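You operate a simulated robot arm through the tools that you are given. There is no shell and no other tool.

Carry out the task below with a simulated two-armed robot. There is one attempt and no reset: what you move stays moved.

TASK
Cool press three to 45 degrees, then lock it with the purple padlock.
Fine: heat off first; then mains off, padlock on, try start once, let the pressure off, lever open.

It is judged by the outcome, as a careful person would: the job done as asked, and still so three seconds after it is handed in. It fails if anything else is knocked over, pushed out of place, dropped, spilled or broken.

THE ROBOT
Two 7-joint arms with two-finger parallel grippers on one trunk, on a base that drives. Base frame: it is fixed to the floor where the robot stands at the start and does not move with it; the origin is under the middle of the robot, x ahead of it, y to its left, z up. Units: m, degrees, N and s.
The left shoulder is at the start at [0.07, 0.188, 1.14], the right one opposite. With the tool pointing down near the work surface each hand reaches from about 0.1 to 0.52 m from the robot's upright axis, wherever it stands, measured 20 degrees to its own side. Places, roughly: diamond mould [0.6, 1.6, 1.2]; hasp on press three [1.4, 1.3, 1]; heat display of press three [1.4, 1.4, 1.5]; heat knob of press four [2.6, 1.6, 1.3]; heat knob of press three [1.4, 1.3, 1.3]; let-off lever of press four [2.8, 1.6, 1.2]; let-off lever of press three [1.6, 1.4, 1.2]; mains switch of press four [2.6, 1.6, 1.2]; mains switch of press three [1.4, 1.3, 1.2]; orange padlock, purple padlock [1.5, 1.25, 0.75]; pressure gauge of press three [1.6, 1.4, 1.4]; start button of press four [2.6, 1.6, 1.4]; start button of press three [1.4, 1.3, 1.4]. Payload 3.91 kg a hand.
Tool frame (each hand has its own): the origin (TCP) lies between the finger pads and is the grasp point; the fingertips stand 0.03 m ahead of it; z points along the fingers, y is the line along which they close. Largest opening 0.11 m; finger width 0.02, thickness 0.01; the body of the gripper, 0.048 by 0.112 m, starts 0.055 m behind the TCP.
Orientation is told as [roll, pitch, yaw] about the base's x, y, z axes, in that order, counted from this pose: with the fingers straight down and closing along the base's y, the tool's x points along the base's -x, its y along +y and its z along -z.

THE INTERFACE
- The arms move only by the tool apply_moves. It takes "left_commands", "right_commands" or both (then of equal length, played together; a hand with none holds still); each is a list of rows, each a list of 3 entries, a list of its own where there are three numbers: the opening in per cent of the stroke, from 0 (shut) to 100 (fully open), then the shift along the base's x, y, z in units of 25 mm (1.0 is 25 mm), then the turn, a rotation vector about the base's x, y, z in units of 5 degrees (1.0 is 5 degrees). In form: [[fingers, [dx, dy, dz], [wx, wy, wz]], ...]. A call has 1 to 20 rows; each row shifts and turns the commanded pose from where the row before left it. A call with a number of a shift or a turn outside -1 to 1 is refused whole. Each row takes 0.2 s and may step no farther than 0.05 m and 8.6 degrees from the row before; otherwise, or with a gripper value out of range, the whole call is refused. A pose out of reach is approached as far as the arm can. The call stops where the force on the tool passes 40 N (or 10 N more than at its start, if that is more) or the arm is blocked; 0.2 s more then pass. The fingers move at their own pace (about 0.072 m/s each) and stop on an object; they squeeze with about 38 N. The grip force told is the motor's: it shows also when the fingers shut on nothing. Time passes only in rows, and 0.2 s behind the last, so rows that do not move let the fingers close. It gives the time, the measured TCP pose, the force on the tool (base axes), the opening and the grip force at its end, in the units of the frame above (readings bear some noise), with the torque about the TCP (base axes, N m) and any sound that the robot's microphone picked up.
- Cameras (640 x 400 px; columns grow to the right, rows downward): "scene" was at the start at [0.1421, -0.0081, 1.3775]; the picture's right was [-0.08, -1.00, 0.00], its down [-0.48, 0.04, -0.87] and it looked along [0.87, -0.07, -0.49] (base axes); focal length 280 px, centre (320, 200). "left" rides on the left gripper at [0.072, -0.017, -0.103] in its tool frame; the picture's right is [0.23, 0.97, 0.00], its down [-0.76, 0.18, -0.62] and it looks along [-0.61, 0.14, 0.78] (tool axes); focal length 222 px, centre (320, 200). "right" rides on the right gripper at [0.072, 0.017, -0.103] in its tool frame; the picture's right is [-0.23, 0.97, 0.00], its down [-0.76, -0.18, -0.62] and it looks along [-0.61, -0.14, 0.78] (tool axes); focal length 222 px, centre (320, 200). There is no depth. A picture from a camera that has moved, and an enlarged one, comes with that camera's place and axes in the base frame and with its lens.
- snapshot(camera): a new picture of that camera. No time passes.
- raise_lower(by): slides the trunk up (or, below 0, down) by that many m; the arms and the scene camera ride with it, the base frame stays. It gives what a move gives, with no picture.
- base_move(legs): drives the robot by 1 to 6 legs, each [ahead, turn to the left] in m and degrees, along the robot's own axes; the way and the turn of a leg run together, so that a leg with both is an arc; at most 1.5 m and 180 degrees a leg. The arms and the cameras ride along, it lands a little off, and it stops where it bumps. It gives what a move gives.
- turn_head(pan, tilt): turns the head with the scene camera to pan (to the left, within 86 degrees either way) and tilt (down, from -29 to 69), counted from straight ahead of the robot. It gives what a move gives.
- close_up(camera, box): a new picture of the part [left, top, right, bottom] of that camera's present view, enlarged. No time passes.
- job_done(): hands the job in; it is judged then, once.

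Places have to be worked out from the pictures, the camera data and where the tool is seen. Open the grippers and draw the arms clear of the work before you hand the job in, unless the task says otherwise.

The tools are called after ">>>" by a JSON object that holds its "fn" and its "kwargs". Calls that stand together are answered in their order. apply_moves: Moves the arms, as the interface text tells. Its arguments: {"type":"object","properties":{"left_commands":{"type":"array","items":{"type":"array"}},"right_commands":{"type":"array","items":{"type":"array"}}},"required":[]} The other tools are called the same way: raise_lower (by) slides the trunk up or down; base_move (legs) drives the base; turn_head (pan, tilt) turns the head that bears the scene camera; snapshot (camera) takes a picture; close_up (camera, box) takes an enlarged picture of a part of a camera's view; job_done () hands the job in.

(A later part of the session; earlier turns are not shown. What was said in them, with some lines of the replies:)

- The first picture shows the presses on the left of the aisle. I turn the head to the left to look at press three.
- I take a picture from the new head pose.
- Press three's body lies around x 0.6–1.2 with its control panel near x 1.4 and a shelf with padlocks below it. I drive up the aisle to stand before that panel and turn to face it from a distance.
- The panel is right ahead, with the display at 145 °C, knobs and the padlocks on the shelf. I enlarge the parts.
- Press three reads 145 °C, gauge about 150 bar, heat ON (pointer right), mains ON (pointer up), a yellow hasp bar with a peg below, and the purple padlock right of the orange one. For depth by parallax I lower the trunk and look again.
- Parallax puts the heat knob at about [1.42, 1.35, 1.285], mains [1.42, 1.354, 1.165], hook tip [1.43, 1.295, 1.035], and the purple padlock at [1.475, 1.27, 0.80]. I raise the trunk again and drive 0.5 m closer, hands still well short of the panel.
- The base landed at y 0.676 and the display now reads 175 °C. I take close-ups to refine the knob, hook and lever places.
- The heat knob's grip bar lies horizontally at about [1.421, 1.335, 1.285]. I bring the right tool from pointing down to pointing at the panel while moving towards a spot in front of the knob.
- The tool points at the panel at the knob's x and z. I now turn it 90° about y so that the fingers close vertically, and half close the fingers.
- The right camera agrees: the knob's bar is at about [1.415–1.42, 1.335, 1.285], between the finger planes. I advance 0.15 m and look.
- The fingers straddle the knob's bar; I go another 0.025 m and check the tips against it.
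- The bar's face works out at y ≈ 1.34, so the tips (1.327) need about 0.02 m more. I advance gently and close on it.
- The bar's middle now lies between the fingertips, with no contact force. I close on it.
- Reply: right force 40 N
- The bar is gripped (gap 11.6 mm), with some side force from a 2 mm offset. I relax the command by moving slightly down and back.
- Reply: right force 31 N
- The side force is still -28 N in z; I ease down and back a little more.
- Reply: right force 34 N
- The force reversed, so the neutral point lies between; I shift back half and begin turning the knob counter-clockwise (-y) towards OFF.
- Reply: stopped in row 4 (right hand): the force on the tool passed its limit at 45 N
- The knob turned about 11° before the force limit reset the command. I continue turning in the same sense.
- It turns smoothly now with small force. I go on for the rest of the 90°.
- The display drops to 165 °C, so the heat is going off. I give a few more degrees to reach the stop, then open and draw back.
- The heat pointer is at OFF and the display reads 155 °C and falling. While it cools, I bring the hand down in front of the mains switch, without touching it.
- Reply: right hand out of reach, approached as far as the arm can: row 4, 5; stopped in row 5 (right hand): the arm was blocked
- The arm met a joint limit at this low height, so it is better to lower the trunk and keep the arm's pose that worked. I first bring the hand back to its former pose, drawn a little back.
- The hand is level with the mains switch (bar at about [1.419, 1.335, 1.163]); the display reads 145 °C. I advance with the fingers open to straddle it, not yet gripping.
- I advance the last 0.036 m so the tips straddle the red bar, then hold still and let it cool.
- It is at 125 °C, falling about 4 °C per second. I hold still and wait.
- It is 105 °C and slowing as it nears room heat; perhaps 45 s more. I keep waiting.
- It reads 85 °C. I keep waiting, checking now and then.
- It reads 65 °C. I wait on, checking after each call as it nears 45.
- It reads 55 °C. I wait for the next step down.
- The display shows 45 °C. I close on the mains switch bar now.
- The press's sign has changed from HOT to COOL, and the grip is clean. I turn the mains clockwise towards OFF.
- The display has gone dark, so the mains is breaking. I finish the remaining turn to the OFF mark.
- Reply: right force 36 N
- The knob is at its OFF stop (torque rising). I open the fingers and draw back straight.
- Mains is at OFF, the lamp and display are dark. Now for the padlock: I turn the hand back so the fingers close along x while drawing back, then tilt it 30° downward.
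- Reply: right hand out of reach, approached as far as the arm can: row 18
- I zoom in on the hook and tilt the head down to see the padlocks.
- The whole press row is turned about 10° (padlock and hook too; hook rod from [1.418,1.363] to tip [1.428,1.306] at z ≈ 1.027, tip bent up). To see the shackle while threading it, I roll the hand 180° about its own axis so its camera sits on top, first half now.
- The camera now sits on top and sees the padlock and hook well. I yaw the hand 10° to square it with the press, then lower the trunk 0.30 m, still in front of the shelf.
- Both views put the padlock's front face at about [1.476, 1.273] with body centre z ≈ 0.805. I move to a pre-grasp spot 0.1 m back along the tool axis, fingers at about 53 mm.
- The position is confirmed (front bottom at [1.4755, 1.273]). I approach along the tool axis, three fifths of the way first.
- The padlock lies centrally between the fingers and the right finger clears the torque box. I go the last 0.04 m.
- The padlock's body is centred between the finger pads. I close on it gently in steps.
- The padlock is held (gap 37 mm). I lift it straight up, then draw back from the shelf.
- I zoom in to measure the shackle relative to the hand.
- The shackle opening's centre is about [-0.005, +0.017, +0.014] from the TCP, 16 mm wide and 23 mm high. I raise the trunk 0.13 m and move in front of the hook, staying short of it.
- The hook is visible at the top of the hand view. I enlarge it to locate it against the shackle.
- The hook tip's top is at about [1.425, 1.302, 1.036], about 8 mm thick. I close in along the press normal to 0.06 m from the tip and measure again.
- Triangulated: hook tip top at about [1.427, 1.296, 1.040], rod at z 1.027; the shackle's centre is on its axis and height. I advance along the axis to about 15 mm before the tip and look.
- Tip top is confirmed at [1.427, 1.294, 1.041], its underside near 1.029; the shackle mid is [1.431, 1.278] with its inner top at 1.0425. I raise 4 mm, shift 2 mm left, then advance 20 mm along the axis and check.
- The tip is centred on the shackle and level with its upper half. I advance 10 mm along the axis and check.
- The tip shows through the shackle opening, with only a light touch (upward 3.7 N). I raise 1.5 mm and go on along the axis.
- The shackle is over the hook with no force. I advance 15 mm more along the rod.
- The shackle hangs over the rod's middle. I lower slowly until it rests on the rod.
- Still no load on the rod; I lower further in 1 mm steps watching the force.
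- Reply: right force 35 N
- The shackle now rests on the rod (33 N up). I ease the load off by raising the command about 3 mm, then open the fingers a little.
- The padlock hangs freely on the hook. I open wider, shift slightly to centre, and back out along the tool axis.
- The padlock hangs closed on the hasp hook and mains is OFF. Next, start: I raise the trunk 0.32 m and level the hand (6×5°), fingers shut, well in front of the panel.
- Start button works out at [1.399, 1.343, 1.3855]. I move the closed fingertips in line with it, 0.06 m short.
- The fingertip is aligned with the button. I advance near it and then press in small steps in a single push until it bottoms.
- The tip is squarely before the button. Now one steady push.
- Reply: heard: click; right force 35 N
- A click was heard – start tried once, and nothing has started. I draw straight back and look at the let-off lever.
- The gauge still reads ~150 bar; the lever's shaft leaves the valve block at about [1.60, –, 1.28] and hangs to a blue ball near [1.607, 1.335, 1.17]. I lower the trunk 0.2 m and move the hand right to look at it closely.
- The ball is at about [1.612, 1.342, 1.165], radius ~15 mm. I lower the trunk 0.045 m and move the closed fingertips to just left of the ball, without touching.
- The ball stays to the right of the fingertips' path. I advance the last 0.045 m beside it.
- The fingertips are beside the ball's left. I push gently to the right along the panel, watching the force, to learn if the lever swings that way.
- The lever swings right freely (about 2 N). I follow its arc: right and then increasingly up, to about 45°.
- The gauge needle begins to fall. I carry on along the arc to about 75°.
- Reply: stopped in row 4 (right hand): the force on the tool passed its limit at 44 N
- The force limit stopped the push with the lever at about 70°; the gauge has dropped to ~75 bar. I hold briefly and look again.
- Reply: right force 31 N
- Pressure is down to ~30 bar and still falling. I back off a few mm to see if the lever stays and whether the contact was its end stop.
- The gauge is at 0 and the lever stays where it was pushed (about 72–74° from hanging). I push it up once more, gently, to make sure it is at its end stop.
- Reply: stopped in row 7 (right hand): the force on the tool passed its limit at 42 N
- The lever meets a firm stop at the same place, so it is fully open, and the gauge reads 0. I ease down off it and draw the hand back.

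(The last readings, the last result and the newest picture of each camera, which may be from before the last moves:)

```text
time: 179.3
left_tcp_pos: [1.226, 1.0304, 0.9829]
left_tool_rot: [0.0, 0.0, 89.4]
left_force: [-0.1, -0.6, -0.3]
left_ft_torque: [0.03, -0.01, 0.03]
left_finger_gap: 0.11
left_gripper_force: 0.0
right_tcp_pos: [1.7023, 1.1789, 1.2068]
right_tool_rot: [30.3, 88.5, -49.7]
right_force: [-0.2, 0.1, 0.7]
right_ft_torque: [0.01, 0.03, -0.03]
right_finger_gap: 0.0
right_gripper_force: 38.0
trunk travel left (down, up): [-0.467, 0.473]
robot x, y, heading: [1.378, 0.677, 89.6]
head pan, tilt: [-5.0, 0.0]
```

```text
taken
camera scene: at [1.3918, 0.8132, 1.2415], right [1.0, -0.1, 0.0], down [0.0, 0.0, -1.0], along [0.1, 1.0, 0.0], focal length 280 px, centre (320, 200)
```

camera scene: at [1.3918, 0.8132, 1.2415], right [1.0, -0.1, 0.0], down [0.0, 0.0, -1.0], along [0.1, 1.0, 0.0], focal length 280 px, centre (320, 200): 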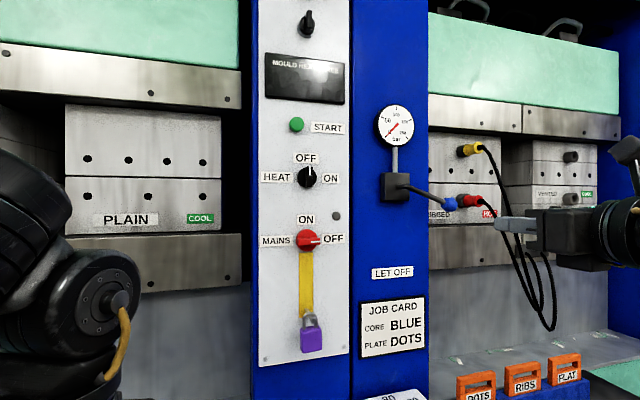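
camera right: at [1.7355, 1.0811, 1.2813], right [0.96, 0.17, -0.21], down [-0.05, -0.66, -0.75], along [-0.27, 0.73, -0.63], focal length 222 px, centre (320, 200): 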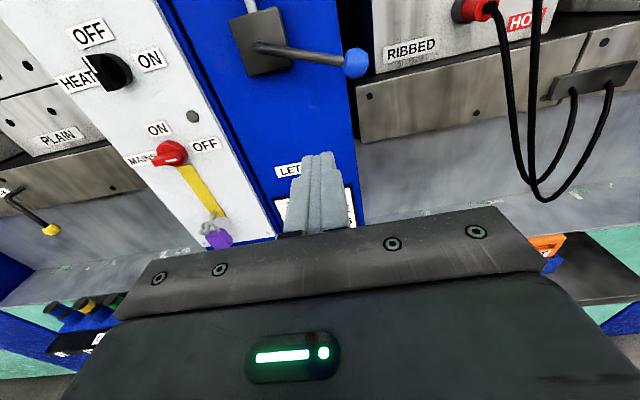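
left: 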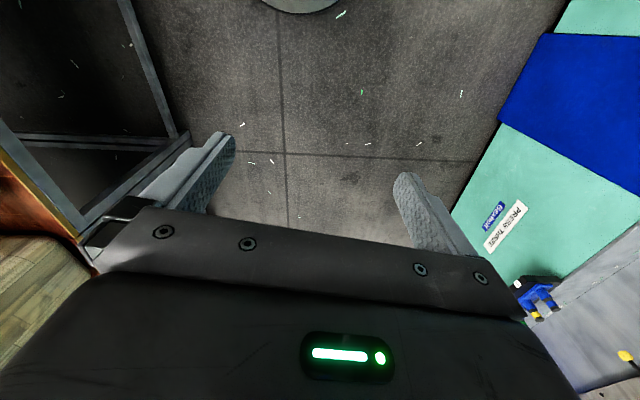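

Lever open, gauge 0, mains OFF, purple padlock on, heat OFF, display dark. I open the gripper and drive the robot straight back 0.4 m to clear the work, then check everything.

>>> {"fn": "apply_moves", "kwargs": {"right_commands": [[100, [-0.5, -1, 0], [0, 0, 0]], [100, [-0.5, -1, 0], [0, 0, 0]], [100, [0, 0, 0], [0, 0, 0]], [100, [0, 0, 0], [0, 0, 0]]]}}

>>> {"fn": "base_move", "kwargs": {"legs": [[-0.4, 0]]}}

>>> {"fn": "turn_head", "kwargs": {"pan": 0, "tilt": 12}}

>>> {"fn": "snapshot", "kwargs": {"camera": "scene"}}

>>> {"fn": "close_up", "kwargs": {"camera": "scene", "box": [270, 100, 430, 240]}}

>>> {"fn": "close_up", "kwargs": {"camera": "scene", "box": [200, 180, 500, 360]}}

```text
time: 180.3
left_tcp_pos: [1.2274, 1.0302, 0.9808]
left_tool_rot: [0.1, 0.0, 89.5]
left_force: [-0.1, 0.6, 1.2]
left_ft_torque: [-0.01, -0.03, 0.0]
left_finger_gap: 0.11
left_gripper_force: 0.1
right_tcp_pos: [1.6771, 1.1285, 1.2078]
right_tool_rot: [31.6, 88.5, -48.3]
right_force: [-0.8, 0.1, -0.5]
right_ft_torque: [0.01, 0.04, -0.02]
right_finger_gap: 0.1101
right_gripper_force: 0.0
trunk travel left (down, up): [-0.467, 0.473]
robot x, y, heading: [1.3825, 0.6718, 89.6]
head pan, tilt: [-5.0, 0.0]
```

```text
time: 182.8
left_tcp_pos: [1.223, 0.6313, 0.983]
left_tool_rot: [0.0, 0.0, 89.5]
left_force: [0.4, 0.2, 0.4]
left_ft_torque: [0.0, -0.03, 0.02]
left_finger_gap: 0.1098
left_gripper_force: 0.1
right_tcp_pos: [1.6728, 0.7291, 1.207]
right_tool_rot: [31.8, 88.5, -48.2]
right_force: [0.7, -0.4, -1.2]
right_ft_torque: [0.01, 0.03, 0.0]
right_finger_gap: 0.1102
right_gripper_force: 0.2
trunk travel left (down, up): [-0.467, 0.473]
robot x, y, heading: [1.3783, 0.2746, 89.3]
head pan, tilt: [-5.0, 0.0]
```

```text
time: 183.5
left_tcp_pos: [1.2236, 0.6303, 0.981]
left_tool_rot: [0.0, 0.0, 89.5]
left_force: [-0.1, -0.4, 0.0]
left_ft_torque: [0.03, -0.05, -0.01]
left_finger_gap: 0.1099
left_gripper_force: 0.1
right_tcp_pos: [1.6739, 0.7289, 1.2077]
right_tool_rot: [30.5, 88.4, -49.4]
right_force: [0.3, 0.1, -0.6]
right_ft_torque: [0.03, -0.01, -0.02]
right_finger_gap: 0.11
right_gripper_force: 0.1
trunk travel left (down, up): [-0.467, 0.473]
robot x, y, heading: [1.3799, 0.2758, 89.3]
head pan, tilt: [0.0, 12.0]
```

```text
taken
camera scene: at [1.3802, 0.4177, 1.2221], right [1.0, -0.01, 0.0], down [0.0, -0.21, -0.98], along [0.01, 0.98, -0.21], focal length 280 px, centre (320, 200)
```

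scene: 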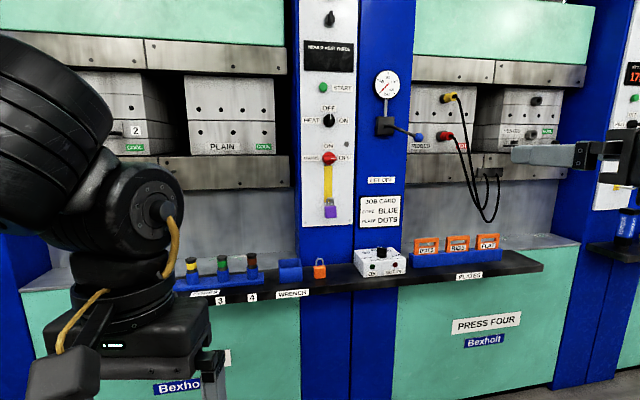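

```text
2.86 times, centred on (350, 170) of scene
camera zoom: at [1.3802, 0.4177, 1.2221], right [1.0, -0.01, 0.0], down [0.0, -0.21, -0.98], along [0.01, 0.98, -0.21], focal length 802 px, centre (234, 286)
```

zoom: 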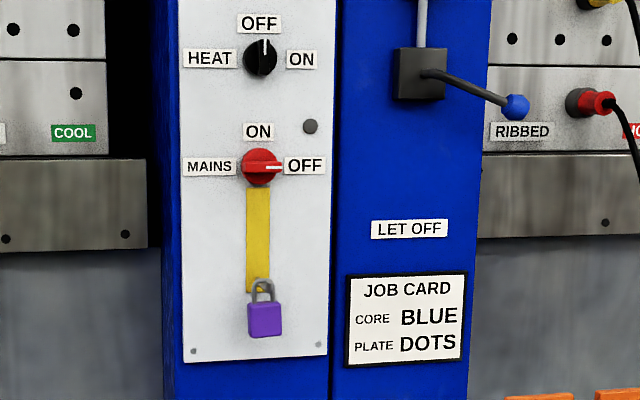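

```text
2.13 times, centred on (350, 270) of scene
camera zoom: at [1.3802, 0.4177, 1.2221], right [1.0, -0.01, 0.0], down [0.0, -0.21, -0.98], along [0.01, 0.98, -0.21], focal length 598 px, centre (256, 51)
```

zoom: 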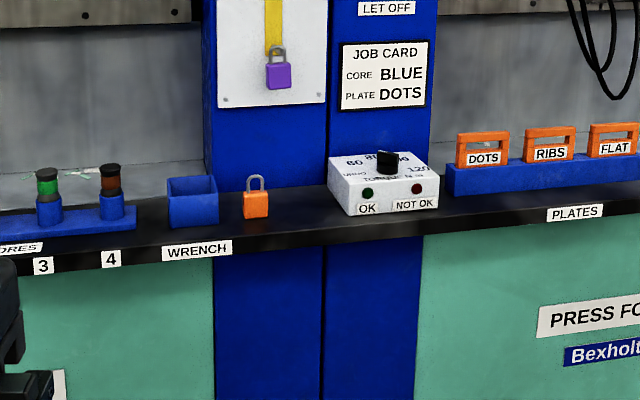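

Everything is as asked: heat OFF, mould COOL, mains OFF, purple padlock on the hasp, start tried once, gauge at 0 and lever open, with nothing else disturbed and both arms clear. I hand the job in.

>>> {"fn": "job_done", "kwargs": {}}

```text
The job is handed in.
```

Press three is cooled to 45 °C and locked with the purple padlock, and I have handed the job in.

1. **Heat:** I turned it off first and waited until the display stepped down to 45 °C. It moves in 10-degree steps. The press's sign changed from HOT to COOL.
2. **Mains:** I turned it to OFF, and the display went dark.
3. **Padlock:** The purple padlock hangs on the hasp hook below the mains switch.
4. **Start:** I pressed it once and heard a click; nothing started.
5. **Pressure:** I pushed the let-off lever until it met a firm stop, about 70 degrees from hanging. I pushed it up a second time and it stopped in the same place. The gauge fell from about 150 bar to 0, and the lever stayed open.

In the last pictures nothing on the shelf had moved, apart from the purple padlock. Both grippers are open and the robot is backed away from the press.
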